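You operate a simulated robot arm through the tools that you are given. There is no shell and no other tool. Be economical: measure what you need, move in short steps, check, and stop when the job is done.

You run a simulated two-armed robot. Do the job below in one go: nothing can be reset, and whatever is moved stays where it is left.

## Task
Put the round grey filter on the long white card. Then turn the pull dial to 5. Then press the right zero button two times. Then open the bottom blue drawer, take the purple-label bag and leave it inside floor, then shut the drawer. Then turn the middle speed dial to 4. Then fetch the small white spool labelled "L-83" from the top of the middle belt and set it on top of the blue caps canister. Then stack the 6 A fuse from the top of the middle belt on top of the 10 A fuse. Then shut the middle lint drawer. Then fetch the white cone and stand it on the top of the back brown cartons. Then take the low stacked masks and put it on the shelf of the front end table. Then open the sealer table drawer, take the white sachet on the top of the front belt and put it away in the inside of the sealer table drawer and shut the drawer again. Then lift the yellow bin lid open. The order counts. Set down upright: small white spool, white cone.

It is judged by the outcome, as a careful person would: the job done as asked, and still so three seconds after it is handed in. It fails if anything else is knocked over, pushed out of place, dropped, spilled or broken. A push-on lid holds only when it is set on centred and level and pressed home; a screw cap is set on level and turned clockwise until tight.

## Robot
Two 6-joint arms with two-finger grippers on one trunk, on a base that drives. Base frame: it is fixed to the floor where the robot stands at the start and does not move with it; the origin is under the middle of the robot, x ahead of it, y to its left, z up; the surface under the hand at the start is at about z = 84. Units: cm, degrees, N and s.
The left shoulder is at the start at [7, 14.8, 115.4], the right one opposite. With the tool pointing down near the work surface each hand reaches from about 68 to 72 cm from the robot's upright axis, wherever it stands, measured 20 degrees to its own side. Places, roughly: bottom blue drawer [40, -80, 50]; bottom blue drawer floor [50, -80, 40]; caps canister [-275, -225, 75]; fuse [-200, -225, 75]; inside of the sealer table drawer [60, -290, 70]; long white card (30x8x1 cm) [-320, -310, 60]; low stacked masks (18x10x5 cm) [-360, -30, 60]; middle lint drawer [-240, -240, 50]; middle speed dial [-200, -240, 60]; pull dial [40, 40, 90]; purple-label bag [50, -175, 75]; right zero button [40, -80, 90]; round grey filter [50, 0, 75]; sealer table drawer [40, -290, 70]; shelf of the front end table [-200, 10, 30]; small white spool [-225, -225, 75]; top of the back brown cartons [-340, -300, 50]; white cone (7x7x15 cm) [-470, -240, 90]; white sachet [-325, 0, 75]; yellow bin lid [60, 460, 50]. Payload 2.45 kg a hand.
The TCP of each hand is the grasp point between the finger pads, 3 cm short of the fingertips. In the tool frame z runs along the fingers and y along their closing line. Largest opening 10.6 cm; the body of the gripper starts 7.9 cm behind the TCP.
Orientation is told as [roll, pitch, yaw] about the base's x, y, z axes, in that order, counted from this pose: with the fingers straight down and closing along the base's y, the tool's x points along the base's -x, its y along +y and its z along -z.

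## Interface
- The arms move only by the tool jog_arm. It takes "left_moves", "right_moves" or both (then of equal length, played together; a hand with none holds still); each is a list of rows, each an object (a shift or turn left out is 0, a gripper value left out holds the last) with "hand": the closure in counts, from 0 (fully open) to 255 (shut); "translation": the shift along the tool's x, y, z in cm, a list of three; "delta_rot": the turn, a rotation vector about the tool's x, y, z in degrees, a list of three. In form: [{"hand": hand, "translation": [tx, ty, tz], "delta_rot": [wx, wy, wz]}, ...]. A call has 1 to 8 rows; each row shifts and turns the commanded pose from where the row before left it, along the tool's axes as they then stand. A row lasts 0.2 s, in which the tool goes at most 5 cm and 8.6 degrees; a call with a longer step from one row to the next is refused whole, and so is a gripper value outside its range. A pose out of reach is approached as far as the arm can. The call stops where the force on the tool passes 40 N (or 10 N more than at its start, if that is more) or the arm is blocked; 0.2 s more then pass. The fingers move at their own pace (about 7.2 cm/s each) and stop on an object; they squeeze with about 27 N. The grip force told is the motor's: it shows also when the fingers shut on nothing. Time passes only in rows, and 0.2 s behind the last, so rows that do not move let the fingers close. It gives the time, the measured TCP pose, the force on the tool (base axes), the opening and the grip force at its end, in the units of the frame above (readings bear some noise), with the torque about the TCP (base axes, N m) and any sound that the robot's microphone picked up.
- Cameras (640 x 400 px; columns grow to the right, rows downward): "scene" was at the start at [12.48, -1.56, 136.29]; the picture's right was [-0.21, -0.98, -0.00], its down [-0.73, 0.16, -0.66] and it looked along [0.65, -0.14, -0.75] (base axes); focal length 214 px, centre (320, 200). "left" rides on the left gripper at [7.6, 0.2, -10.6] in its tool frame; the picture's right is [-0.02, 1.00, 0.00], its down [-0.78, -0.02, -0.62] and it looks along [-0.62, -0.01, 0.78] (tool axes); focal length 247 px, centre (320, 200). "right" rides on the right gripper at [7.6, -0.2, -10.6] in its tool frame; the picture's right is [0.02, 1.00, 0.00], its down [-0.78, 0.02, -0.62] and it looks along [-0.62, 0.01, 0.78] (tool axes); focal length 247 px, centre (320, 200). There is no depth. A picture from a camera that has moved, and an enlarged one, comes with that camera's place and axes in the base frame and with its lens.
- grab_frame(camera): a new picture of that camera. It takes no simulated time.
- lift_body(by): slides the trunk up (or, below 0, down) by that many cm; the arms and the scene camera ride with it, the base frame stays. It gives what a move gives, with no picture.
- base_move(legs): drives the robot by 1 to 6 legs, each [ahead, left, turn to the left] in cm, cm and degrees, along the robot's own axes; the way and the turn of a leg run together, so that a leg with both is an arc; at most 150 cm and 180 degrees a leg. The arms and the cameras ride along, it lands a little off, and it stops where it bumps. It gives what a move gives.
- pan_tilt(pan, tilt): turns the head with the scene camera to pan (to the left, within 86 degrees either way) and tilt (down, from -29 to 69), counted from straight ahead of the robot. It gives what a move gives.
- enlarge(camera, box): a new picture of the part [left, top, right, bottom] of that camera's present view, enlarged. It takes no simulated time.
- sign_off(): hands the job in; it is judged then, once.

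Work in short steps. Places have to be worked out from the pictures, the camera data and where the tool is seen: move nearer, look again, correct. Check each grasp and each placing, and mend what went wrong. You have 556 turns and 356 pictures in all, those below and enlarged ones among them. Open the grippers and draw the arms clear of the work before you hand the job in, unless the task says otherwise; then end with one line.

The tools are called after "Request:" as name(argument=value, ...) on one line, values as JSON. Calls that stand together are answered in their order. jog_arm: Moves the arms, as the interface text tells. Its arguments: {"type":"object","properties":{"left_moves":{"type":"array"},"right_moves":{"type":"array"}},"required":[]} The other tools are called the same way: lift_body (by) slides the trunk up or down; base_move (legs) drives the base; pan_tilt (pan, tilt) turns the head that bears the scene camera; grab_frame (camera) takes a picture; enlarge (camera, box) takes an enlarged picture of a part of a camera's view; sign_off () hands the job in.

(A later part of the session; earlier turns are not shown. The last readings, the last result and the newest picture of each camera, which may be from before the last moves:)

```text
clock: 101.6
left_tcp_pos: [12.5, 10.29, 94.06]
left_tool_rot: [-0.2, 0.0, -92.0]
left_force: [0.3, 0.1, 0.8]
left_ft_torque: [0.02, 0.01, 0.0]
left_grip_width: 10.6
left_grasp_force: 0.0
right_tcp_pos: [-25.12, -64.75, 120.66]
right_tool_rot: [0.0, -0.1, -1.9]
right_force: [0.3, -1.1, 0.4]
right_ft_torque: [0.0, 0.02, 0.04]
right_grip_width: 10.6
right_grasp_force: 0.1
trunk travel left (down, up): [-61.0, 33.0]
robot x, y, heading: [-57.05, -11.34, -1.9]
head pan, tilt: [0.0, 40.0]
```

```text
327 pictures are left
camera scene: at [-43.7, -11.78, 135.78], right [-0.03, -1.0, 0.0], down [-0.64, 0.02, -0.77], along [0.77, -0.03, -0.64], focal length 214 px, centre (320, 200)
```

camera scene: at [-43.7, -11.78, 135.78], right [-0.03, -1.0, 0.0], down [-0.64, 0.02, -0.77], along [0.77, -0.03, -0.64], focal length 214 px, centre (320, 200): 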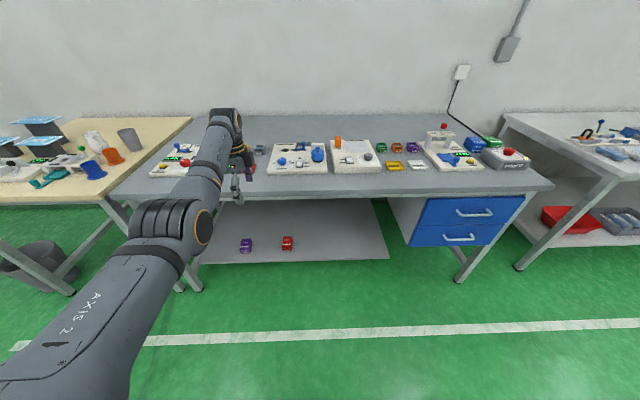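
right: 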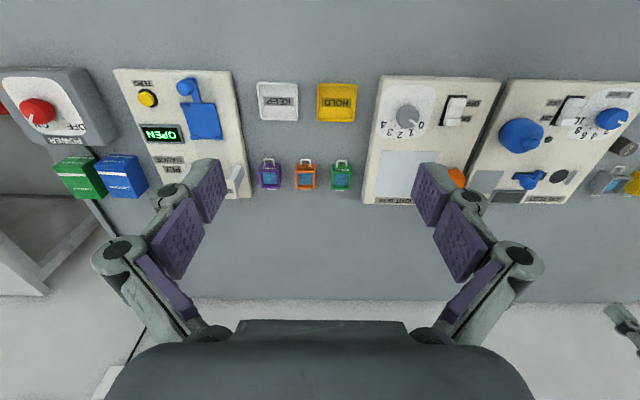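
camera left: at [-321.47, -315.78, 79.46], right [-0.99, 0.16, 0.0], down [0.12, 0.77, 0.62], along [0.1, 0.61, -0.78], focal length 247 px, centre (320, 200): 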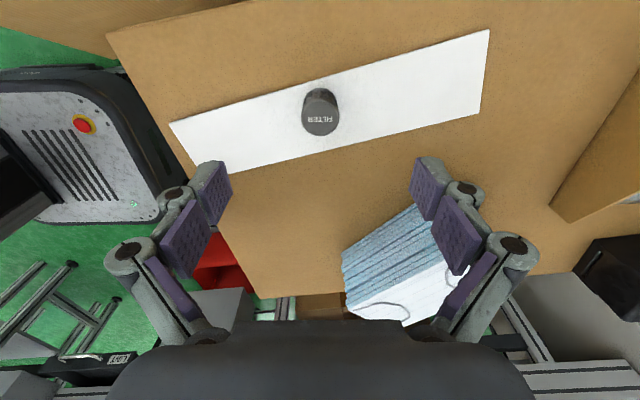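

Now look at the left panel (pull test).

Request:
enlarge(camera="scene", box=[140, 125, 300, 225])

```text
4.00 times, centred on (220, 175) of scene
camera zoom: at [-43.7, -11.78, 135.78], right [-0.03, -1.0, 0.0], down [-0.64, 0.02, -0.77], along [0.77, -0.03, -0.64], focal length 858 px, centre (720, 300)
```

zoom: 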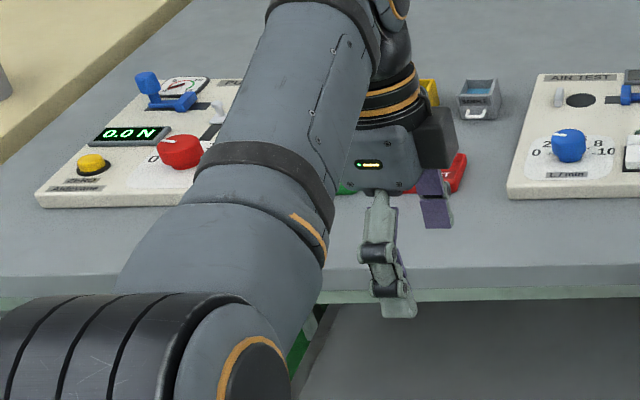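

The red knob on the "0.0 N" panel is the pull dial, near [37.5, 42, 89]. I raise the left hand and drive so it is at its reach.

Request:
jog_arm(left_moves=[{"translation": [0, 0, -4.5]}, {"translation": [0, 0, -4.5]}, {"translation": [0, 0, -4.5]}])

Request:
base_move(legs=[[0, 0, 1.9], [0, 30, 0], [28, 0, 0]])

Request:
grab_frame(camera="left")

```text
clock: 102.4
left_tcp_pos: [10.83, 10.56, 107.46]
left_tool_rot: [-0.1, 0.1, -92.1]
left_force: [0.0, 0.2, 0.3]
left_ft_torque: [0.04, -0.03, 0.01]
left_grip_width: 10.59
left_grasp_force: 0.0
left hand out of reach, approached as far as the arm can: row 2, 3
right_tcp_pos: [-25.09, -64.79, 120.7]
right_tool_rot: [0.0, 0.0, -1.8]
right_force: [0.0, -0.7, -1.2]
right_ft_torque: [-0.01, 0.02, 0.02]
right_grip_width: 10.6
right_grasp_force: 0.1
trunk travel left (down, up): [-61.0, 33.0]
robot x, y, heading: [-56.9, -11.4, -2.0]
head pan, tilt: [0.0, 40.0]
```

```text
clock: 106.4
left_tcp_pos: [38.07, 43.1, 107.4]
left_tool_rot: [-0.1, 0.1, -90.0]
left_force: [-0.5, 0.4, 0.4]
left_ft_torque: [0.02, -0.06, -0.01]
left_grip_width: 10.59
left_grasp_force: 0.1
right_tcp_pos: [4.8, -33.15, 120.55]
right_tool_rot: [-0.1, 0.0, -0.1]
right_force: [-0.2, -1.1, -0.7]
right_ft_torque: [-0.01, 0.02, -0.03]
right_grip_width: 10.6
right_grasp_force: 0.1
trunk travel left (down, up): [-61.0, 33.0]
robot x, y, heading: [-28.68, 18.74, 0.3]
head pan, tilt: [0.0, 40.0]
```

```text
325 pictures are left
camera left: at [38.21, 50.68, 118.11], right [1.0, -0.02, 0.0], down [-0.02, -0.78, 0.62], along [-0.01, -0.62, -0.78], focal length 247 px, centre (320, 200)
```

left: 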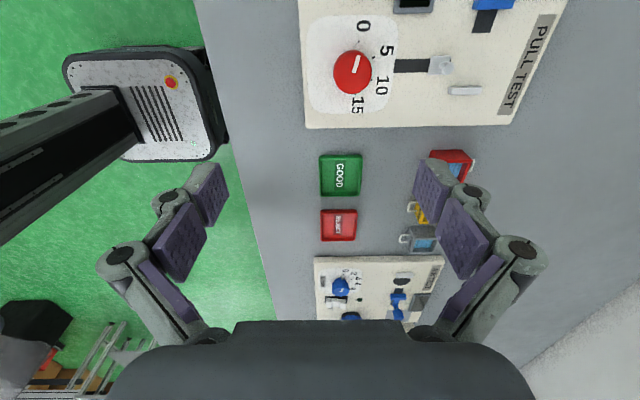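

The knob is at about [41.7, 45, 89], pointer at 0; "5" lies clockwise. I enlarge to measure the angle.

Request:
enlarge(camera="left", box=[290, 5, 430, 125])

```text
3.33 times, centred on (360, 65) of left
camera zoom: at [38.21, 50.68, 118.11], right [1.0, -0.02, 0.0], down [-0.02, -0.78, 0.62], along [-0.01, -0.62, -0.78], focal length 823 px, centre (187, 650)
```

zoom: 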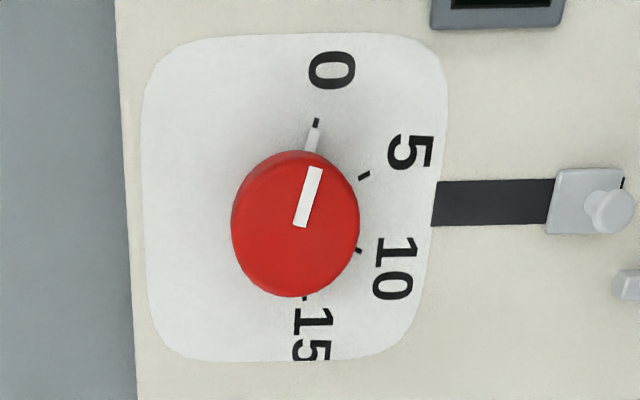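

Ticks computed: dial centre ≈ [41.7, 44.7], spacing ≈ 50°, "5" is ~50° clockwise from the present "0". I drive 5 cm ahead and pre-turn the hand back 25° with a partly closed opening.

Request:
base_move(legs=[[5, 0, 0]])

Request:
jog_arm(left_moves=[{"hand": 75, "delta_rot": [0, 0, -8.4]}, {"delta_rot": [0, 0, -8.4]}, {"delta_rot": [0, 0, -8.2]}])

```text
clock: 107.3
left_tcp_pos: [42.79, 43.23, 107.61]
left_tool_rot: [0.1, 0.1, -90.0]
left_force: [-0.2, 0.7, 0.7]
left_ft_torque: [-0.01, -0.01, 0.02]
left_grip_width: 10.62
left_grasp_force: 0.1
right_tcp_pos: [9.35, -33.23, 120.69]
right_tool_rot: [-0.2, -0.2, 0.0]
right_force: [0.5, 0.1, -0.1]
right_ft_torque: [0.04, -0.03, 0.0]
right_grip_width: 10.61
right_grasp_force: 0.0
trunk travel left (down, up): [-61.0, 33.0]
robot x, y, heading: [-23.8, 19.12, 0.0]
head pan, tilt: [0.0, 40.0]
```

```text
clock: 108.1
left_tcp_pos: [43.3, 43.18, 107.39]
left_tool_rot: [-0.2, 0.1, -64.9]
left_force: [0.1, -0.1, -1.0]
left_ft_torque: [-0.02, 0.01, 0.01]
left_grip_width: 7.5
left_grasp_force: 0.0
right_tcp_pos: [10.02, -33.17, 120.55]
right_tool_rot: [-0.1, 0.0, 0.0]
right_force: [0.0, -1.2, 0.2]
right_ft_torque: [0.01, 0.04, 0.01]
right_grip_width: 10.62
right_grasp_force: 0.0
trunk travel left (down, up): [-61.0, 33.0]
robot x, y, heading: [-24.18, 19.29, -0.0]
head pan, tilt: [0.0, 40.0]
```

Shift over the knob and descend 10 cm.

Request:
jog_arm(left_moves=[{"translation": [1.0, -0.4, 3.5]}, {"translation": [1.0, -0.4, 3.5]}, {"translation": [0, 0, 3]}])

Request:
grab_frame(camera="left")

```text
clock: 108.9
left_tcp_pos: [43.2, 44.76, 97.32]
left_tool_rot: [-0.1, 0.2, -65.0]
left_force: [1.3, 0.6, -0.5]
left_ft_torque: [0.02, -0.01, -0.01]
left_grip_width: 7.5
left_grasp_force: 0.0
left hand out of reach, approached as far as the arm can: row 1, 2
right_tcp_pos: [9.87, -33.15, 120.56]
right_tool_rot: [0.1, 0.0, 0.0]
right_force: [-0.4, -0.5, 0.0]
right_ft_torque: [-0.01, 0.02, 0.01]
right_grip_width: 10.59
right_grasp_force: 0.2
trunk travel left (down, up): [-61.0, 33.0]
robot x, y, heading: [-23.84, 19.19, -0.1]
head pan, tilt: [0.0, 40.0]
```

```text
323 pictures are left
camera left: at [40.11, 51.6, 108.05], right [0.92, 0.4, 0.0], down [0.32, -0.72, 0.62], along [0.25, -0.57, -0.78], focal length 247 px, centre (320, 200)
```

left: 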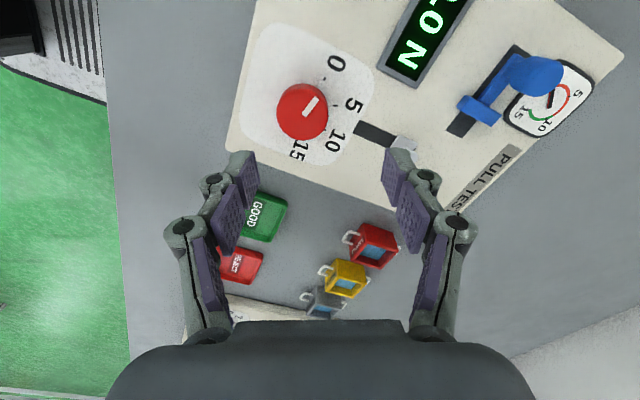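

Correct x by -1.7 and go down 4 more.

Request:
jog_arm(left_moves=[{"translation": [0.9, -1.45, 2]}, {"translation": [0, 0, 2]}])

Request:
grab_frame(camera="left")

```text
clock: 109.5
left_tcp_pos: [42.3, 45.08, 93.18]
left_tool_rot: [-0.2, 0.1, -64.9]
left_force: [-0.3, -0.4, -0.2]
left_ft_torque: [0.01, -0.01, -0.02]
left_grip_width: 7.5
left_grasp_force: 0.1
left hand out of reach, approached as far as the arm can: row 1
right_tcp_pos: [10.0, -33.18, 120.59]
right_tool_rot: [-0.1, 0.0, -0.1]
right_force: [1.4, 0.1, -0.2]
right_ft_torque: [-0.03, 0.01, -0.02]
right_grip_width: 10.57
right_grasp_force: 0.0
trunk travel left (down, up): [-61.0, 33.0]
robot x, y, heading: [-23.84, 19.17, -0.1]
head pan, tilt: [0.0, 40.0]
```

```text
322 pictures are left
camera left: at [39.09, 51.95, 103.88], right [0.92, 0.4, 0.0], down [0.32, -0.72, 0.62], along [0.25, -0.57, -0.78], focal length 247 px, centre (320, 200)
```

left: 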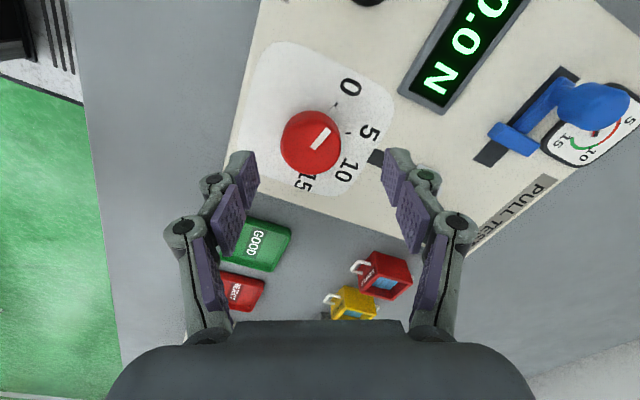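

Descend further and apply the remaining -0.8 cm in x.

Request:
jog_arm(left_moves=[{"translation": [0.3, -0.7, 1.5]}])

Request:
grab_frame(camera="left")

```text
clock: 109.9
left_tcp_pos: [41.53, 45.12, 91.68]
left_tool_rot: [-0.1, 0.1, -65.0]
left_force: [-0.5, 0.3, 0.2]
left_ft_torque: [-0.05, 0.0, 0.01]
left_grip_width: 7.5
left_grasp_force: 0.1
right_tcp_pos: [9.89, -33.12, 120.64]
right_tool_rot: [-0.1, 0.0, 0.0]
right_force: [-0.2, -0.5, -0.2]
right_ft_torque: [-0.03, 0.02, -0.01]
right_grip_width: 10.59
right_grasp_force: 0.0
trunk travel left (down, up): [-61.0, 33.0]
robot x, y, heading: [-24.09, 19.46, -0.2]
head pan, tilt: [0.0, 40.0]
```

```text
321 pictures are left
camera left: at [38.31, 51.89, 102.28], right [0.92, 0.4, 0.0], down [0.32, -0.72, 0.62], along [0.25, -0.57, -0.78], focal length 247 px, centre (320, 200)
```

left: 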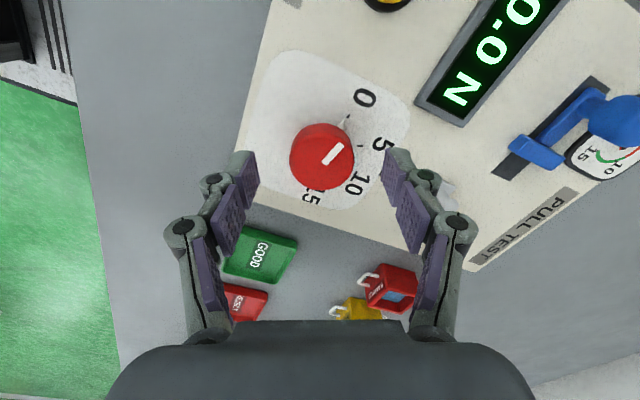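

Knob is centred between the fingers; lower 1.3 cm and close on it.

Request:
jog_arm(left_moves=[{"translation": [0, 0, 1.3]}, {"hand": 255}, {"hand": 255}, {"hand": 255}])

Request:
grab_frame(camera="left")

```text
clock: 110.9
left_tcp_pos: [41.5, 44.98, 90.39]
left_tool_rot: [0.0, 0.2, -65.0]
left_force: [4.8, 2.4, 0.3]
left_ft_torque: [0.1, -0.63, 0.04]
left_grip_width: 4.05
left_grasp_force: 45.0
right_tcp_pos: [9.92, -33.21, 120.63]
right_tool_rot: [-0.2, 0.0, 0.0]
right_force: [-0.2, -0.4, 0.9]
right_ft_torque: [0.02, -0.03, 0.02]
right_grip_width: 10.6
right_grasp_force: 0.0
trunk travel left (down, up): [-61.0, 33.0]
robot x, y, heading: [-23.91, 19.05, 0.1]
head pan, tilt: [0.0, 40.0]
```

```text
320 pictures are left
camera left: at [38.41, 51.88, 101.04], right [0.92, 0.4, 0.0], down [0.32, -0.72, 0.62], along [0.25, -0.57, -0.78], focal length 247 px, centre (320, 200)
```

left: 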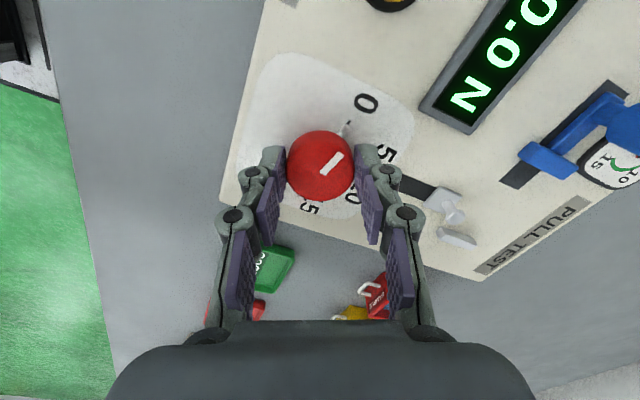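

Gripped the knob. Turn 50° clockwise (about tool +z).

Request:
jog_arm(left_moves=[{"delta_rot": [0, 0, 7.2]}, {"delta_rot": [0, 0, 7.2]}, {"delta_rot": [0, 0, 7.2]}, {"delta_rot": [0, 0, 7.2]}, {"delta_rot": [0, 0, 7.2]}, {"delta_rot": [0, 0, 7.2]}, {"delta_rot": [0, 0, 6.8]}])

Request:
grab_frame(camera="left")

```text
clock: 112.5
left_tcp_pos: [41.95, 45.03, 90.36]
left_tool_rot: [0.0, 0.1, -115.2]
left_force: [27.5, 7.1, 12.3]
left_ft_torque: [0.22, -0.02, 0.12]
left_grip_width: 4.05
left_grasp_force: 45.0
right_tcp_pos: [10.18, -33.04, 120.65]
right_tool_rot: [-0.2, 0.2, 0.0]
right_force: [1.1, -0.2, -0.2]
right_ft_torque: [-0.01, -0.03, -0.01]
right_grip_width: 10.59
right_grasp_force: 0.1
trunk travel left (down, up): [-61.0, 33.0]
robot x, y, heading: [-24.28, 18.97, -0.1]
head pan, tilt: [0.0, 40.0]
```

```text
319 pictures are left
camera left: at [45.09, 51.74, 101.04], right [0.9, -0.44, 0.0], down [-0.35, -0.7, 0.62], along [-0.27, -0.56, -0.78], focal length 247 px, centre (320, 200)
```

left: 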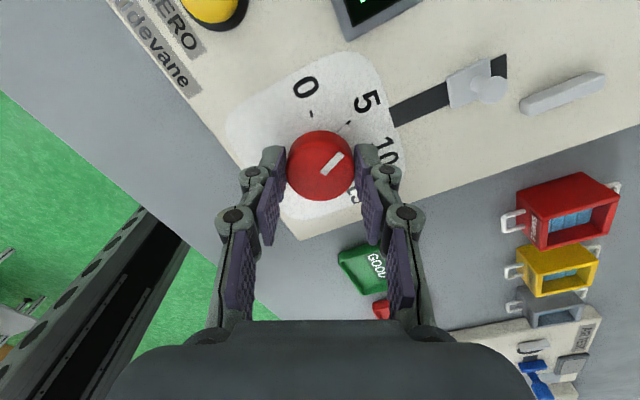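

The pointer looks aligned with the 5 tick; enlarge to check.

Request:
enlarge(camera="left", box=[270, 70, 410, 210])

```text
2.86 times, centred on (340, 140) of left
camera zoom: at [45.09, 51.74, 101.04], right [0.9, -0.44, 0.0], down [-0.35, -0.7, 0.62], along [-0.27, -0.56, -0.78], focal length 706 px, centre (263, 371)
```

zoom: 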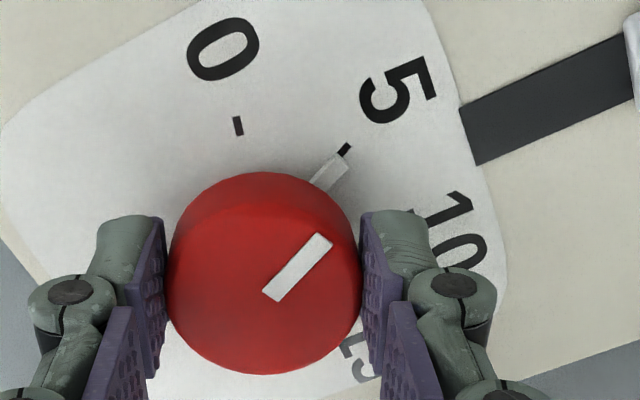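

The pointer is right on 5. Open and raise the hand.

Request:
jog_arm(left_moves=[{"hand": 75}, {"hand": 75}, {"translation": [0, 0, -4], "hand": 75}, {"translation": [0, 0, -4]}, {"translation": [0, 0, -4]}, {"translation": [0, 0, -4], "hand": 0}])

Request:
enlarge(camera="left", box=[220, 0, 460, 150])

```text
clock: 113.9
left_tcp_pos: [43.35, 45.18, 106.39]
left_tool_rot: [-0.2, 0.0, -115.1]
left_force: [-0.2, 0.5, 0.6]
left_ft_torque: [0.01, -0.01, -0.01]
left_grip_width: 10.58
left_grasp_force: 0.1
left hand out of reach, approached as far as the arm can: row 3, 4, 5
right_tcp_pos: [9.71, -33.17, 120.67]
right_tool_rot: [0.0, 0.0, 0.0]
right_force: [0.1, -0.2, 0.7]
right_ft_torque: [0.0, -0.03, 0.0]
right_grip_width: 10.6
right_grasp_force: 0.3
trunk travel left (down, up): [-61.0, 33.0]
robot x, y, heading: [-23.98, 18.76, -0.1]
head pan, tilt: [0.0, 40.0]
```

```text
2.67 times, centred on (340, 75) of left
camera zoom: at [46.46, 51.91, 117.09], right [0.9, -0.44, 0.0], down [-0.35, -0.7, 0.62], along [-0.28, -0.56, -0.78], focal length 659 px, centre (267, 533)
```

zoom: 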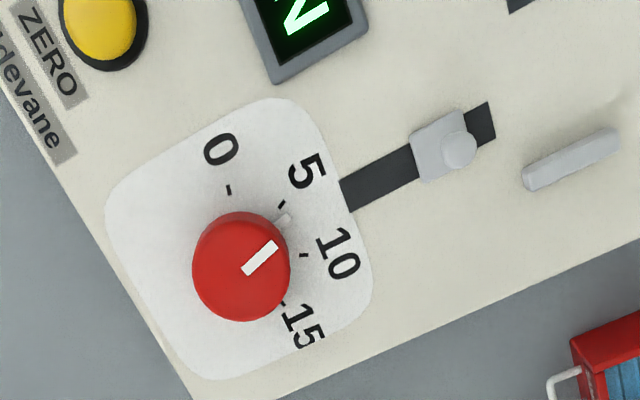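

The pointer seems to have slipped past 5 a bit at release. Zoom in more tightly to measure.

Request:
enlarge(camera="left", box=[280, 45, 370, 125])

```text
5.00 times, centred on (325, 85) of left
camera zoom: at [46.46, 51.91, 117.09], right [0.9, -0.44, 0.0], down [-0.35, -0.7, 0.62], along [-0.28, -0.56, -0.78], focal length 1235 px, centre (295, 775)
```

zoom: 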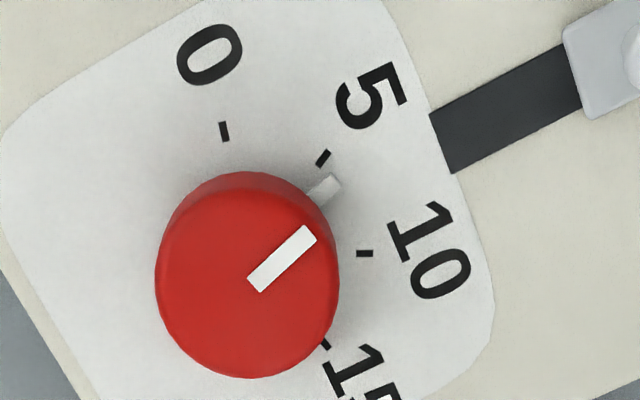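

It sits some 8° past 5 — the side load sprang on release. I'll go down again with better centring (x≈42.0), re-grip, and turn back.

Request:
jog_arm(left_moves=[{"translation": [0, 0, 4.5], "hand": 75}, {"translation": [0, 0, 4.5]}, {"translation": [0, 0, 4]}])

Request:
grab_frame(camera="left")

```text
clock: 114.7
left_tcp_pos: [43.52, 45.18, 93.27]
left_tool_rot: [-0.2, 0.1, -114.9]
left_force: [-0.4, 0.3, 0.0]
left_ft_torque: [-0.01, 0.02, -0.04]
left_grip_width: 7.46
left_grasp_force: 0.1
right_tcp_pos: [10.0, -33.22, 120.58]
right_tool_rot: [-0.2, 0.0, 0.0]
right_force: [-0.3, 0.0, 0.0]
right_ft_torque: [-0.02, 0.01, -0.03]
right_grip_width: 10.61
right_grasp_force: 0.1
trunk travel left (down, up): [-61.0, 33.0]
robot x, y, heading: [-24.43, 19.11, -0.1]
head pan, tilt: [0.0, 40.0]
```

```text
315 pictures are left
camera left: at [46.76, 51.85, 103.93], right [0.9, -0.44, 0.0], down [-0.35, -0.7, 0.62], along [-0.28, -0.56, -0.78], focal length 247 px, centre (320, 200)
```

left: 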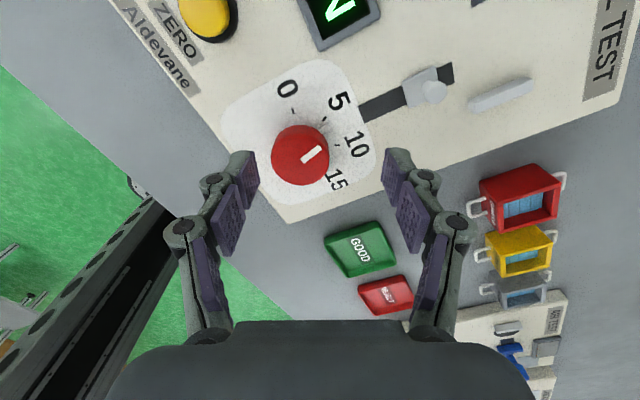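

Knob centre measured at [42.05, 45.2]; shift x by -1.5, descend and close.

Request:
jog_arm(left_moves=[{"translation": [-0.65, -1.34, 1.5]}, {"translation": [0, 0, 1.4]}])

Request:
jog_arm(left_moves=[{"hand": 255}, {"hand": 255}, {"hand": 255}])

```text
clock: 115.3
left_tcp_pos: [42.12, 45.05, 90.32]
left_tool_rot: [0.0, 0.0, -115.0]
left_force: [-0.6, -0.3, -0.1]
left_ft_torque: [-0.03, 0.02, -0.02]
left_grip_width: 7.47
left_grasp_force: 0.1
right_tcp_pos: [9.92, -33.1, 120.52]
right_tool_rot: [-0.1, 0.0, 0.0]
right_force: [0.5, 0.0, 0.0]
right_ft_torque: [-0.02, 0.01, -0.03]
right_grip_width: 10.59
right_grasp_force: 0.1
trunk travel left (down, up): [-61.0, 33.0]
robot x, y, heading: [-23.74, 19.3, -0.0]
head pan, tilt: [0.0, 40.0]
```

```text
clock: 116.1
left_tcp_pos: [41.75, 45.12, 90.42]
left_tool_rot: [-0.1, -0.1, -115.0]
left_force: [-7.6, 2.4, 0.0]
left_ft_torque: [0.11, 0.37, -0.03]
left_grip_width: 4.02
left_grasp_force: 44.9
right_tcp_pos: [9.78, -33.28, 120.62]
right_tool_rot: [-0.1, -0.1, 0.0]
right_force: [0.1, 0.2, -0.1]
right_ft_torque: [0.02, 0.04, 0.02]
right_grip_width: 10.6
right_grasp_force: 0.1
trunk travel left (down, up): [-61.0, 33.0]
robot x, y, heading: [-23.86, 19.12, -0.3]
head pan, tilt: [0.0, 40.0]
```

Small side load; nudge -0.25 cm in x to relieve, then turn back 8° and look.

Request:
jog_arm(left_moves=[{"translation": [-0.1, -0.22, 0], "delta_rot": [0, 0, -4]}, {"delta_rot": [0, 0, -4]}, {}])

Request:
enlarge(camera="left", box=[270, 70, 410, 210])

```text
clock: 116.9
left_tcp_pos: [41.88, 45.21, 90.34]
left_tool_rot: [0.0, 0.2, -107.0]
left_force: [7.9, 4.5, 7.2]
left_ft_torque: [0.19, -0.2, 0.02]
left_grip_width: 4.01
left_grasp_force: 44.8
right_tcp_pos: [9.91, -33.13, 120.57]
right_tool_rot: [0.0, 0.0, 0.0]
right_force: [0.8, 0.7, -0.3]
right_ft_torque: [0.02, -0.01, -0.01]
right_grip_width: 10.58
right_grasp_force: 0.0
trunk travel left (down, up): [-61.0, 33.0]
robot x, y, heading: [-23.77, 19.08, -0.1]
head pan, tilt: [0.0, 40.0]
```

```text
2.86 times, centred on (340, 140) of left
camera zoom: at [44.08, 52.28, 101.06], right [0.95, -0.31, 0.0], down [-0.25, -0.74, 0.62], along [-0.19, -0.59, -0.78], focal length 706 px, centre (263, 371)
```

zoom: 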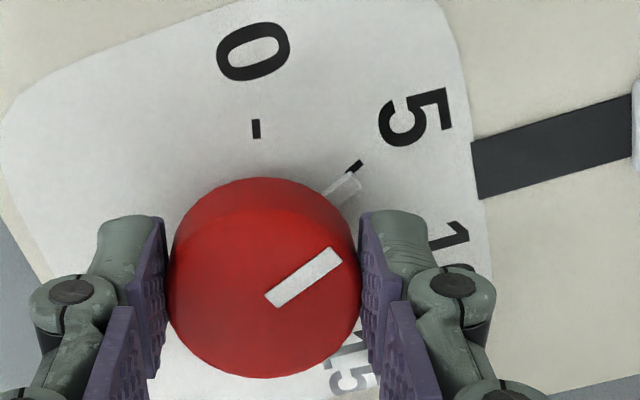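

Zoom tighter for a precise angle.

Request:
enlarge(camera="left", box=[310, 105, 370, 185])

```text
5.00 times, centred on (340, 145) of left
camera zoom: at [44.08, 52.28, 101.06], right [0.95, -0.31, 0.0], down [-0.25, -0.74, 0.62], along [-0.19, -0.59, -0.78], focal length 1235 px, centre (220, 475)
```

zoom: 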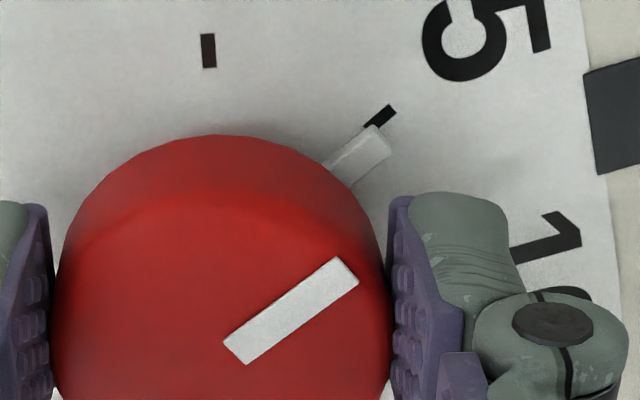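

The pointer line, wedge and 5-tick are now parallel within ~2°. Relieve the side load, then open slowly.

Request:
jog_arm(left_moves=[{"translation": [0.1, 0.1, -0.1]}, {}])

Request:
jog_arm(left_moves=[{"hand": 75}, {"hand": 75}, {"translation": [0, 0, -1.5]}, {"translation": [0, 0, -1.5]}])

Request:
enlarge(camera="left", box=[270, 70, 390, 190])

```text
clock: 117.5
left_tcp_pos: [41.97, 45.15, 90.4]
left_tool_rot: [0.0, -0.1, -107.0]
left_force: [2.7, 2.8, 3.0]
left_ft_torque: [-0.02, -0.53, 0.0]
left_grip_width: 4.0
left_grasp_force: 45.1
right_tcp_pos: [9.83, -33.08, 120.73]
right_tool_rot: [-0.1, 0.0, 0.0]
right_force: [-0.4, 0.2, -0.3]
right_ft_torque: [-0.03, 0.03, -0.02]
right_grip_width: 10.61
right_grasp_force: 0.0
trunk travel left (down, up): [-61.0, 33.0]
robot x, y, heading: [-24.05, 18.88, 0.1]
head pan, tilt: [0.0, 40.0]
```

```text
clock: 118.5
left_tcp_pos: [41.95, 45.06, 93.35]
left_tool_rot: [-0.1, 0.0, -107.0]
left_force: [-0.3, -0.1, 0.2]
left_ft_torque: [0.01, -0.05, -0.01]
left_grip_width: 7.49
left_grasp_force: 0.0
right_tcp_pos: [9.76, -33.13, 120.51]
right_tool_rot: [-0.1, 0.0, 0.0]
right_force: [-0.7, -0.8, 0.1]
right_ft_torque: [-0.01, -0.01, -0.01]
right_grip_width: 10.61
right_grasp_force: 0.0
trunk travel left (down, up): [-61.0, 33.0]
robot x, y, heading: [-23.92, 19.34, 0.1]
head pan, tilt: [0.0, 40.0]
```

```text
3.33 times, centred on (330, 130) of left
camera zoom: at [44.17, 52.29, 103.99], right [0.95, -0.31, 0.0], down [-0.24, -0.74, 0.62], along [-0.2, -0.59, -0.78], focal length 823 px, centre (287, 433)
```

zoom: 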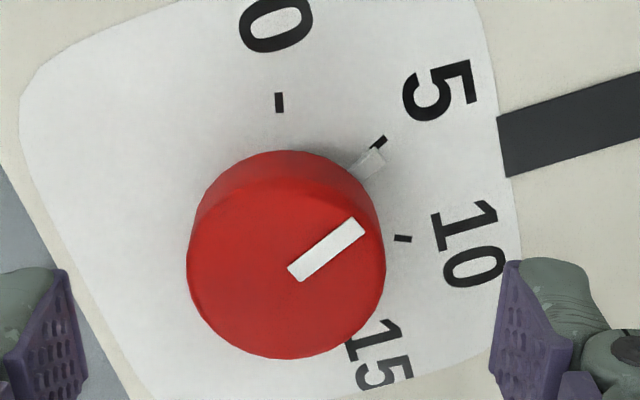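

The pull dial is on 5. I raise the left hand and drive to the right so the right hand can reach the yellow ZERO button on the right panel (~[39.6,-81.5]).

Request:
jog_arm(left_moves=[{"translation": [0, 0, -4.5], "hand": 0}, {"translation": [0, 0, -4.5]}, {"translation": [0, 0, -4.5]}], right_moves=[{"hand": 255}, {"hand": 255}, {"hand": 255}])

Request:
base_move(legs=[[-2, -76, 0]])

Request:
pan_tilt(pan=-25, tilt=45)

Request:
grab_frame(camera="scene")

Request:
grab_frame(camera="right")

```text
clock: 119.3
left_tcp_pos: [43.14, 45.33, 106.85]
left_tool_rot: [-0.1, 0.0, -107.0]
left_force: [0.6, 0.1, 1.1]
left_ft_torque: [0.04, -0.05, 0.02]
left_grip_width: 10.63
left_grasp_force: 0.0
left hand out of reach, approached as far as the arm can: row 1, 2
right_tcp_pos: [9.71, -33.29, 120.64]
right_tool_rot: [0.0, -0.2, 0.0]
right_force: [-0.4, 0.2, -0.3]
right_ft_torque: [0.04, -0.01, 0.0]
right_grip_width: 0.0
right_grasp_force: 5.7
trunk travel left (down, up): [-61.0, 33.0]
robot x, y, heading: [-23.68, 19.3, -0.2]
head pan, tilt: [0.0, 40.0]
```

```text
clock: 123.4
left_tcp_pos: [41.24, -30.6, 106.74]
left_tool_rot: [-0.1, 0.0, -107.1]
left_force: [0.4, 1.2, -0.3]
left_ft_torque: [0.0, 0.0, 0.01]
left_grip_width: 10.59
left_grasp_force: 0.0
right_tcp_pos: [7.41, -109.02, 120.65]
right_tool_rot: [-0.1, 0.0, -0.2]
right_force: [-0.5, -0.6, 1.2]
right_ft_torque: [0.04, 0.0, -0.01]
right_grip_width: 0.01
right_grasp_force: 27.1
trunk travel left (down, up): [-61.0, 33.0]
robot x, y, heading: [-26.37, -56.93, -0.3]
head pan, tilt: [0.0, 40.0]
```

```text
clock: 124.3
left_tcp_pos: [41.23, -30.67, 106.78]
left_tool_rot: [-0.1, 0.0, -107.2]
left_force: [0.3, 1.1, -0.7]
left_ft_torque: [0.0, 0.0, 0.03]
left_grip_width: 10.6
left_grasp_force: 0.0
right_tcp_pos: [7.4, -108.95, 120.66]
right_tool_rot: [-0.1, 0.0, -0.2]
right_force: [0.5, 0.2, 1.1]
right_ft_torque: [-0.01, -0.02, 0.0]
right_grip_width: 0.0
right_grasp_force: 27.1
trunk travel left (down, up): [-61.0, 33.0]
robot x, y, heading: [-26.14, -56.85, -0.4]
head pan, tilt: [-25.0, 45.0]
```

```text
311 pictures are left
camera scene: at [-13.95, -60.07, 135.05], right [-0.43, -0.9, 0.0], down [-0.64, 0.3, -0.71], along [0.64, -0.3, -0.71], focal length 214 px, centre (320, 200)
```

scene: 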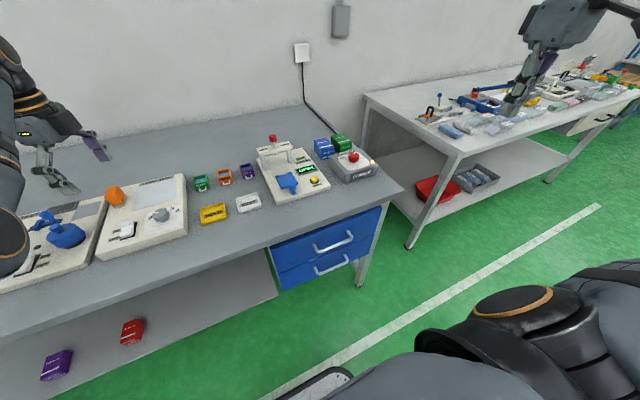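

```text
310 pictures are left
camera right: at [-0.18, -109.23, 131.31], right [-0.02, 1.0, 0.0], down [0.78, 0.01, 0.62], along [0.62, 0.01, -0.78], focal length 247 px, centre (320, 200)
```

right: 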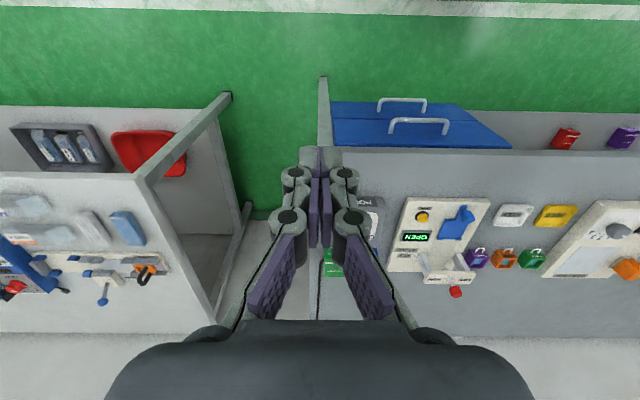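

Button is at about [38.3, -83, 88]. Move the right hand above it.

Request:
jog_arm(right_moves=[{"translation": [-3.8, 3.2, 0]}, {"translation": [-3.8, 3.2, 0]}, {"translation": [-3.8, 3.2, 0]}, {"translation": [-3.8, 3.2, 0]}, {"translation": [-3.8, 3.2, 0]}, {"translation": [-3.8, 3.2, 0]}, {"translation": [-3.8, 3.2, 0]}, {"translation": [-3.8, 3.2, 0]}])

Request:
grab_frame(camera="right")

```text
clock: 126.1
left_tcp_pos: [41.25, -30.73, 106.65]
left_tool_rot: [0.0, -0.1, -107.2]
left_force: [0.3, 0.2, 0.5]
left_ft_torque: [-0.02, 0.01, 0.04]
left_grip_width: 10.62
left_grasp_force: 0.0
right_tcp_pos: [21.3, -97.32, 112.13]
right_tool_rot: [0.0, -0.1, -0.3]
right_force: [-1.1, -0.6, -0.6]
right_ft_torque: [-0.01, 0.04, -0.01]
right_grip_width: 0.0
right_grasp_force: 26.8
right hand out of reach, approached as far as the arm can: row 3, 4, 5, 6, 7, 8
trunk travel left (down, up): [-61.0, 33.0]
robot x, y, heading: [-26.02, -56.63, -0.5]
head pan, tilt: [-25.0, 45.0]
```

```text
309 pictures are left
camera right: at [13.73, -97.57, 122.76], right [-0.02, 1.0, 0.0], down [0.78, 0.01, 0.62], along [0.62, 0.01, -0.78], focal length 247 px, centre (320, 200)
```

right: 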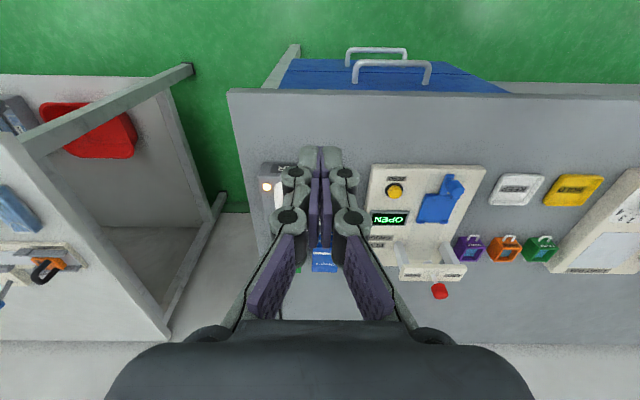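

The arm's reach forms a thin shell (further out means lower); I move out while going down.

Request:
jog_arm(right_moves=[{"translation": [-3.0, 2.6, 2.2]}, {"translation": [-3.0, 2.6, 2.2]}, {"translation": [-3.0, 2.6, 2.2]}, {"translation": [-3.0, 2.6, 2]}, {"translation": [-3.0, 2.6, 2]}])

Request:
grab_frame(camera="right")

```text
clock: 127.3
left_tcp_pos: [41.29, -30.72, 106.64]
left_tool_rot: [-0.1, -0.1, -107.2]
left_force: [0.5, 0.3, 0.5]
left_ft_torque: [-0.02, 0.03, 0.0]
left_grip_width: 10.6
left_grasp_force: 0.1
right_tcp_pos: [23.97, -95.46, 98.64]
right_tool_rot: [0.0, -0.1, -0.2]
right_force: [0.2, 0.2, 0.3]
right_ft_torque: [0.0, 0.01, 0.06]
right_grip_width: 0.0
right_grasp_force: 27.3
right hand out of reach, approached as far as the arm can: row 1, 2, 3, 4, 5
trunk travel left (down, up): [-61.0, 33.0]
robot x, y, heading: [-26.24, -56.94, -0.2]
head pan, tilt: [-25.0, 45.0]
```

```text
308 pictures are left
camera right: at [16.36, -95.68, 109.2], right [-0.02, 1.0, 0.0], down [0.78, 0.01, 0.62], along [0.62, 0.01, -0.78], focal length 247 px, centre (320, 200)
```

right: 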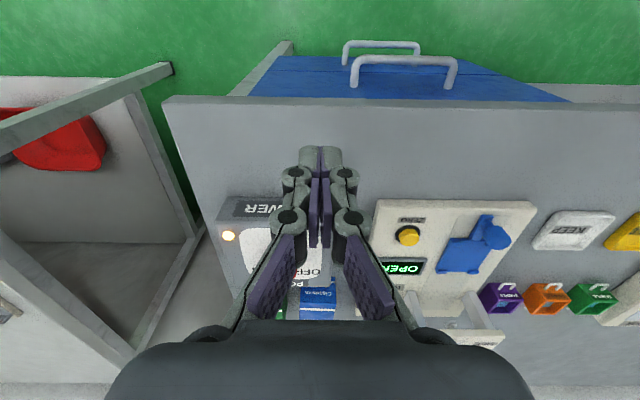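

It is stuck against some limit; test small pure moves to learn which directions are free.

Request:
jog_arm(right_moves=[{"translation": [-3, 0, 0]}])

Request:
jog_arm(right_moves=[{"translation": [0, 3, 0]}])

Request:
jog_arm(right_moves=[{"translation": [0, 0, -3]}])

```text
clock: 127.7
left_tcp_pos: [41.22, -30.69, 106.57]
left_tool_rot: [-0.2, 0.0, -107.1]
left_force: [0.8, -0.1, -0.1]
left_ft_torque: [-0.01, 0.03, 0.01]
left_grip_width: 10.59
left_grasp_force: 0.2
right_tcp_pos: [25.19, -96.93, 98.21]
right_tool_rot: [0.1, 0.0, -0.2]
right_force: [0.7, 0.7, 0.6]
right_ft_torque: [0.02, -0.02, -0.02]
right_grip_width: 0.0
right_grasp_force: 26.5
right hand out of reach, approached as far as the arm can: row 1
trunk travel left (down, up): [-61.0, 33.0]
robot x, y, heading: [-26.51, -56.48, -0.5]
head pan, tilt: [-25.0, 45.0]
```

```text
clock: 128.1
left_tcp_pos: [41.14, -30.53, 106.87]
left_tool_rot: [0.1, -0.1, -107.2]
left_force: [0.4, -0.3, -1.3]
left_ft_torque: [-0.01, -0.05, -0.01]
left_grip_width: 10.62
left_grasp_force: 0.0
right_tcp_pos: [23.59, -94.98, 98.15]
right_tool_rot: [0.0, -0.3, -0.2]
right_force: [-1.3, -0.6, 0.1]
right_ft_torque: [0.0, -0.01, 0.01]
right_grip_width: 0.01
right_grasp_force: 26.6
right hand out of reach, approached as far as the arm can: row 1
trunk travel left (down, up): [-61.0, 33.0]
robot x, y, heading: [-25.78, -56.4, -0.5]
head pan, tilt: [-25.0, 45.0]
```

```text
clock: 128.5
left_tcp_pos: [41.03, -30.72, 106.81]
left_tool_rot: [0.0, 0.1, -107.2]
left_force: [0.4, 1.2, -0.1]
left_ft_torque: [0.0, 0.0, -0.01]
left_grip_width: 10.62
left_grasp_force: 0.1
right_tcp_pos: [23.25, -95.28, 101.06]
right_tool_rot: [0.0, -0.2, -0.2]
right_force: [-0.2, -0.3, 0.1]
right_ft_torque: [-0.04, -0.05, 0.0]
right_grip_width: 0.01
right_grasp_force: 26.5
right hand out of reach, approached as far as the arm can: row 1
trunk travel left (down, up): [-61.0, 33.0]
robot x, y, heading: [-26.18, -56.88, -0.4]
head pan, tilt: [-25.0, 45.0]
```

I mirror what worked for the left arm: turn the right hand's yaw toward +90 (tool -z turns) and try again.

Request:
jog_arm(right_moves=[{"delta_rot": [0, 0, -8.5]}, {"delta_rot": [0, 0, -8.5]}, {"delta_rot": [0, 0, -8.5]}, {"delta_rot": [0, 0, -8.5]}, {"delta_rot": [0, 0, -8.5]}, {"delta_rot": [0, 0, -8.5]}, {"delta_rot": [0, 0, -8.5]}, {"delta_rot": [0, 0, -8.5]}])

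Request:
jog_arm(right_moves=[{"delta_rot": [0, 0, -8.5]}, {"delta_rot": [0, 0, -8.5]}, {"delta_rot": [0, 0, -5]}])

Request:
jog_arm(right_moves=[{"translation": [-2.6, -3.0, 0]}, {"translation": [-2.6, -3.0, 0]}, {"translation": [-2.6, -3.0, 0]}])

```text
clock: 130.3
left_tcp_pos: [41.2, -30.72, 106.68]
left_tool_rot: [0.0, 0.0, -107.1]
left_force: [0.0, 0.5, -0.4]
left_ft_torque: [-0.03, -0.02, -0.02]
left_grip_width: 10.61
left_grasp_force: 0.0
right_tcp_pos: [23.29, -95.08, 100.79]
right_tool_rot: [-0.1, -0.1, 67.8]
right_force: [0.9, 0.7, 0.3]
right_ft_torque: [0.02, -0.03, 0.02]
right_grip_width: 0.0
right_grasp_force: 26.9
trunk travel left (down, up): [-61.0, 33.0]
robot x, y, heading: [-26.15, -56.53, -0.6]
head pan, tilt: [-25.0, 45.0]
```

```text
clock: 131.1
left_tcp_pos: [41.13, -30.55, 106.68]
left_tool_rot: [-0.1, 0.0, -107.2]
left_force: [-0.2, 0.6, -0.4]
left_ft_torque: [-0.02, 0.04, 0.03]
left_grip_width: 10.6
left_grasp_force: 0.0
right_tcp_pos: [23.17, -95.22, 100.93]
right_tool_rot: [-0.2, 0.0, 90.0]
right_force: [-0.2, 0.4, -0.4]
right_ft_torque: [0.01, 0.0, 0.0]
right_grip_width: 0.0
right_grasp_force: 26.8
trunk travel left (down, up): [-61.0, 33.0]
robot x, y, heading: [-25.98, -56.74, -0.4]
head pan, tilt: [-25.0, 45.0]
```

```text
clock: 131.9
left_tcp_pos: [41.15, -30.68, 106.73]
left_tool_rot: [-0.1, 0.0, -107.2]
left_force: [-0.3, 0.1, 0.9]
left_ft_torque: [-0.01, -0.02, 0.0]
left_grip_width: 10.62
left_grasp_force: 0.1
right_tcp_pos: [23.42, -95.05, 100.14]
right_tool_rot: [-0.1, 0.1, 89.8]
right_force: [0.7, 0.0, -0.7]
right_ft_torque: [0.01, 0.0, 0.02]
right_grip_width: 0.02
right_grasp_force: 26.9
right hand out of reach, approached as far as the arm can: row 1, 2, 3
trunk travel left (down, up): [-61.0, 33.0]
robot x, y, heading: [-25.65, -56.85, -0.4]
head pan, tilt: [-25.0, 45.0]
```

The right arm seems limited by its configuration; the left works well, so I'll use the left hand for this and stow the right one back up.

Request:
jog_arm(right_moves=[{"translation": [0, 0, -4]}, {"translation": [2, 2.3, -3]}, {"translation": [2, 2.3, -3]}, {"translation": [2, 2.3, -3]}, {"translation": [2, 2.3, -3]}, {"translation": [2, 2.3, -3]}, {"translation": [2, 2.3, -2]}, {"translation": [2, 2.3, 0]}])

Request:
base_move(legs=[[-3, -50, 0]])

Request:
grab_frame(camera="left")

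```text
clock: 133.7
left_tcp_pos: [41.1, -30.74, 106.88]
left_tool_rot: [-0.1, 0.1, -107.2]
left_force: [0.0, -0.1, 0.7]
left_ft_torque: [0.03, 0.0, 0.0]
left_grip_width: 10.59
left_grasp_force: 0.2
right_tcp_pos: [6.45, -110.04, 120.69]
right_tool_rot: [-0.1, 0.0, 89.8]
right_force: [0.5, -1.0, -0.2]
right_ft_torque: [0.04, -0.03, -0.03]
right_grip_width: 0.03
right_grasp_force: 26.7
right hand out of reach, approached as far as the arm can: row 1
trunk travel left (down, up): [-61.0, 33.0]
robot x, y, heading: [-26.24, -56.72, -0.6]
head pan, tilt: [-25.0, 45.0]
```

```text
clock: 136.7
left_tcp_pos: [37.98, -80.83, 106.71]
left_tool_rot: [-0.1, 0.0, -107.5]
left_force: [-0.5, 0.2, 0.4]
left_ft_torque: [-0.02, -0.01, -0.05]
left_grip_width: 10.62
left_grasp_force: 0.0
right_tcp_pos: [2.79, -159.79, 120.77]
right_tool_rot: [0.0, 0.1, 89.3]
right_force: [-0.2, 0.2, -0.1]
right_ft_torque: [-0.02, 0.01, 0.06]
right_grip_width: 0.0
right_grasp_force: 26.8
trunk travel left (down, up): [-61.0, 33.0]
robot x, y, heading: [-29.28, -106.66, -0.5]
head pan, tilt: [-25.0, 45.0]
```

```text
307 pictures are left
camera left: at [40.38, -73.74, 117.37], right [0.95, -0.32, 0.0], down [-0.25, -0.74, 0.62], along [-0.2, -0.59, -0.78], focal length 247 px, centre (320, 200)
```

left: 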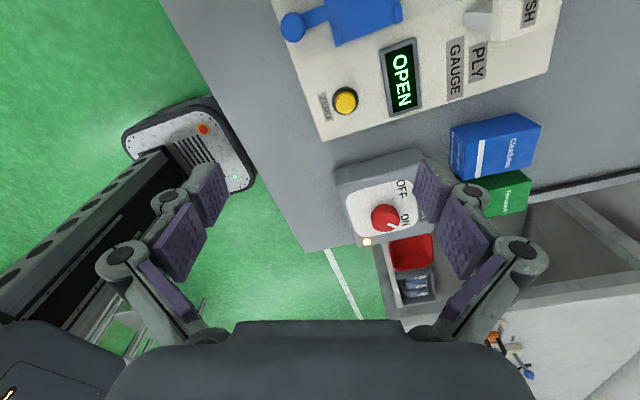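

Button at ≈[40.4,-82.9]. Drive 3 cm ahead, close the left fingers and approach above it.

Request:
base_move(legs=[[3, 0, 0]])

Request:
jog_arm(left_moves=[{"hand": 255, "translation": [-1.7, 0.3, 4]}, {"hand": 255, "translation": [0, 0, 4]}, {"hand": 255, "translation": [0, 0, 3]}])

Request:
grab_frame(camera="left")

```text
clock: 137.5
left_tcp_pos: [40.69, -80.88, 106.98]
left_tool_rot: [0.1, 0.1, -107.6]
left_force: [-0.5, 1.2, 0.1]
left_ft_torque: [-0.05, -0.06, 0.01]
left_grip_width: 10.62
left_grasp_force: 0.0
right_tcp_pos: [5.32, -159.88, 121.06]
right_tool_rot: [-0.3, 0.1, 89.5]
right_force: [0.2, 0.0, 0.7]
right_ft_torque: [0.0, -0.04, 0.04]
right_grip_width: 0.02
right_grasp_force: 27.4
trunk travel left (down, up): [-61.0, 33.0]
robot x, y, heading: [-26.7, -106.65, -0.9]
head pan, tilt: [-25.0, 45.0]
```

```text
clock: 138.3
left_tcp_pos: [40.84, -82.62, 95.47]
left_tool_rot: [-0.1, 0.0, -107.5]
left_force: [0.7, -0.5, 0.6]
left_ft_torque: [0.02, 0.01, 0.06]
left_grip_width: 0.02
left_grasp_force: 5.3
right_tcp_pos: [5.96, -159.73, 120.9]
right_tool_rot: [0.0, 0.2, 89.4]
right_force: [0.6, 1.2, 0.6]
right_ft_torque: [0.03, 0.03, -0.01]
right_grip_width: 0.02
right_grasp_force: 26.9
trunk travel left (down, up): [-61.0, 33.0]
robot x, y, heading: [-26.49, -106.42, -0.8]
head pan, tilt: [-25.0, 45.0]
```

```text
306 pictures are left
camera left: at [43.25, -75.47, 106.11], right [0.95, -0.32, 0.0], down [-0.25, -0.74, 0.62], along [-0.2, -0.59, -0.78], focal length 247 px, centre (320, 200)
```

left: 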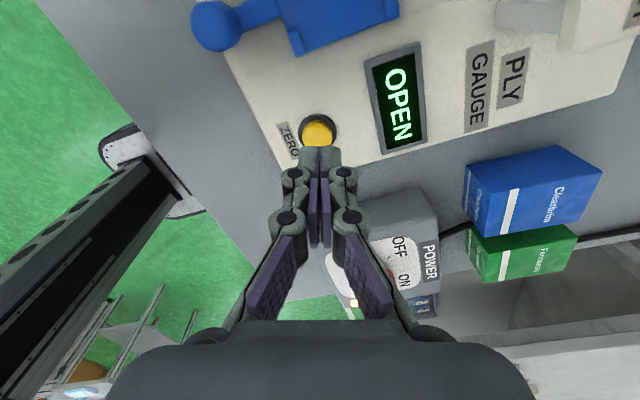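

Aligned over the button. Descend to near contact, then press in small steps.

Request:
jog_arm(left_moves=[{"translation": [0, -0.2, 2]}, {"translation": [0, 0, 1.2]}])

Request:
jog_arm(left_moves=[{"translation": [0, 0, 0.4]}])

Request:
grab_frame(camera="left")

```text
clock: 138.9
left_tcp_pos: [40.62, -82.62, 92.52]
left_tool_rot: [-0.1, 0.0, -107.6]
left_force: [-0.4, -0.3, -1.2]
left_ft_torque: [0.01, -0.03, -0.04]
left_grip_width: 0.01
left_grasp_force: 27.0
right_tcp_pos: [5.67, -159.84, 120.72]
right_tool_rot: [0.0, 0.1, 89.4]
right_force: [-0.1, -0.3, 0.6]
right_ft_torque: [0.03, 0.0, 0.0]
right_grip_width: 0.0
right_grasp_force: 27.0
trunk travel left (down, up): [-61.0, 33.0]
robot x, y, heading: [-26.65, -106.74, -0.8]
head pan, tilt: [-25.0, 45.0]
```

```text
clock: 139.3
left_tcp_pos: [40.61, -82.51, 92.08]
left_tool_rot: [-0.2, -0.1, -107.6]
left_force: [1.1, -0.4, 0.0]
left_ft_torque: [0.01, -0.02, -0.02]
left_grip_width: 0.02
left_grasp_force: 26.6
right_tcp_pos: [5.74, -159.85, 120.77]
right_tool_rot: [0.0, 0.0, 89.4]
right_force: [0.3, 0.2, -0.6]
right_ft_torque: [-0.01, -0.05, 0.0]
right_grip_width: 0.02
right_grasp_force: 26.8
trunk travel left (down, up): [-61.0, 33.0]
robot x, y, heading: [-26.22, -105.98, -1.1]
head pan, tilt: [-25.0, 45.0]
```

```text
305 pictures are left
camera left: at [42.96, -75.44, 102.78], right [0.95, -0.32, 0.0], down [-0.25, -0.74, 0.62], along [-0.2, -0.59, -0.78], focal length 247 px, centre (320, 200)
```

left: 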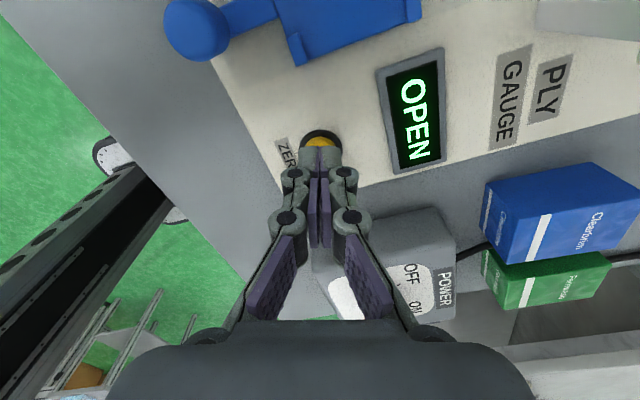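

Tips are over the button at z≈89. Press in 0.4 cm steps.

Request:
jog_arm(left_moves=[{"translation": [0.2, 0, 0.4]}])

Request:
jog_arm(left_moves=[{"translation": [0, 0, 0.4]}])

Request:
jog_arm(left_moves=[{"translation": [0, 0, 0.3]}])

```text
clock: 139.7
left_tcp_pos: [40.57, -82.37, 91.87]
left_tool_rot: [-0.1, 0.0, -107.6]
left_force: [0.1, -0.2, 0.1]
left_ft_torque: [0.01, 0.03, 0.02]
left_grip_width: 0.01
left_grasp_force: 27.2
right_tcp_pos: [5.8, -159.8, 120.78]
right_tool_rot: [0.0, 0.1, 89.5]
right_force: [0.3, 0.3, 0.3]
right_ft_torque: [0.01, -0.01, 0.01]
right_grip_width: 0.01
right_grasp_force: 27.5
trunk travel left (down, up): [-61.0, 33.0]
robot x, y, heading: [-26.19, -106.74, -0.9]
head pan, tilt: [-25.0, 45.0]
```

```text
clock: 140.1
left_tcp_pos: [40.67, -82.39, 91.29]
left_tool_rot: [-0.1, 0.0, -107.5]
left_force: [0.2, -1.1, 0.7]
left_ft_torque: [-0.01, 0.03, -0.02]
left_grip_width: 0.0
left_grasp_force: 27.2
right_tcp_pos: [5.8, -159.76, 120.76]
right_tool_rot: [0.0, 0.1, 89.4]
right_force: [0.5, 0.9, 0.2]
right_ft_torque: [-0.01, -0.04, -0.01]
right_grip_width: 0.0
right_grasp_force: 26.8
trunk travel left (down, up): [-61.0, 33.0]
robot x, y, heading: [-26.42, -106.4, -0.7]
head pan, tilt: [-25.0, 45.0]
```

```text
clock: 140.5
left_tcp_pos: [40.53, -82.26, 91.05]
left_tool_rot: [0.0, -0.1, -107.7]
left_force: [-0.4, 0.4, 0.7]
left_ft_torque: [0.02, 0.0, 0.02]
left_grip_width: 0.0
left_grasp_force: 26.6
right_tcp_pos: [5.72, -159.8, 120.71]
right_tool_rot: [0.0, 0.1, 89.3]
right_force: [-0.3, 0.2, 0.5]
right_ft_torque: [-0.01, -0.03, -0.01]
right_grip_width: 0.0
right_grasp_force: 27.2
trunk travel left (down, up): [-61.0, 33.0]
robot x, y, heading: [-26.32, -106.33, -0.5]
head pan, tilt: [-25.0, 45.0]
```

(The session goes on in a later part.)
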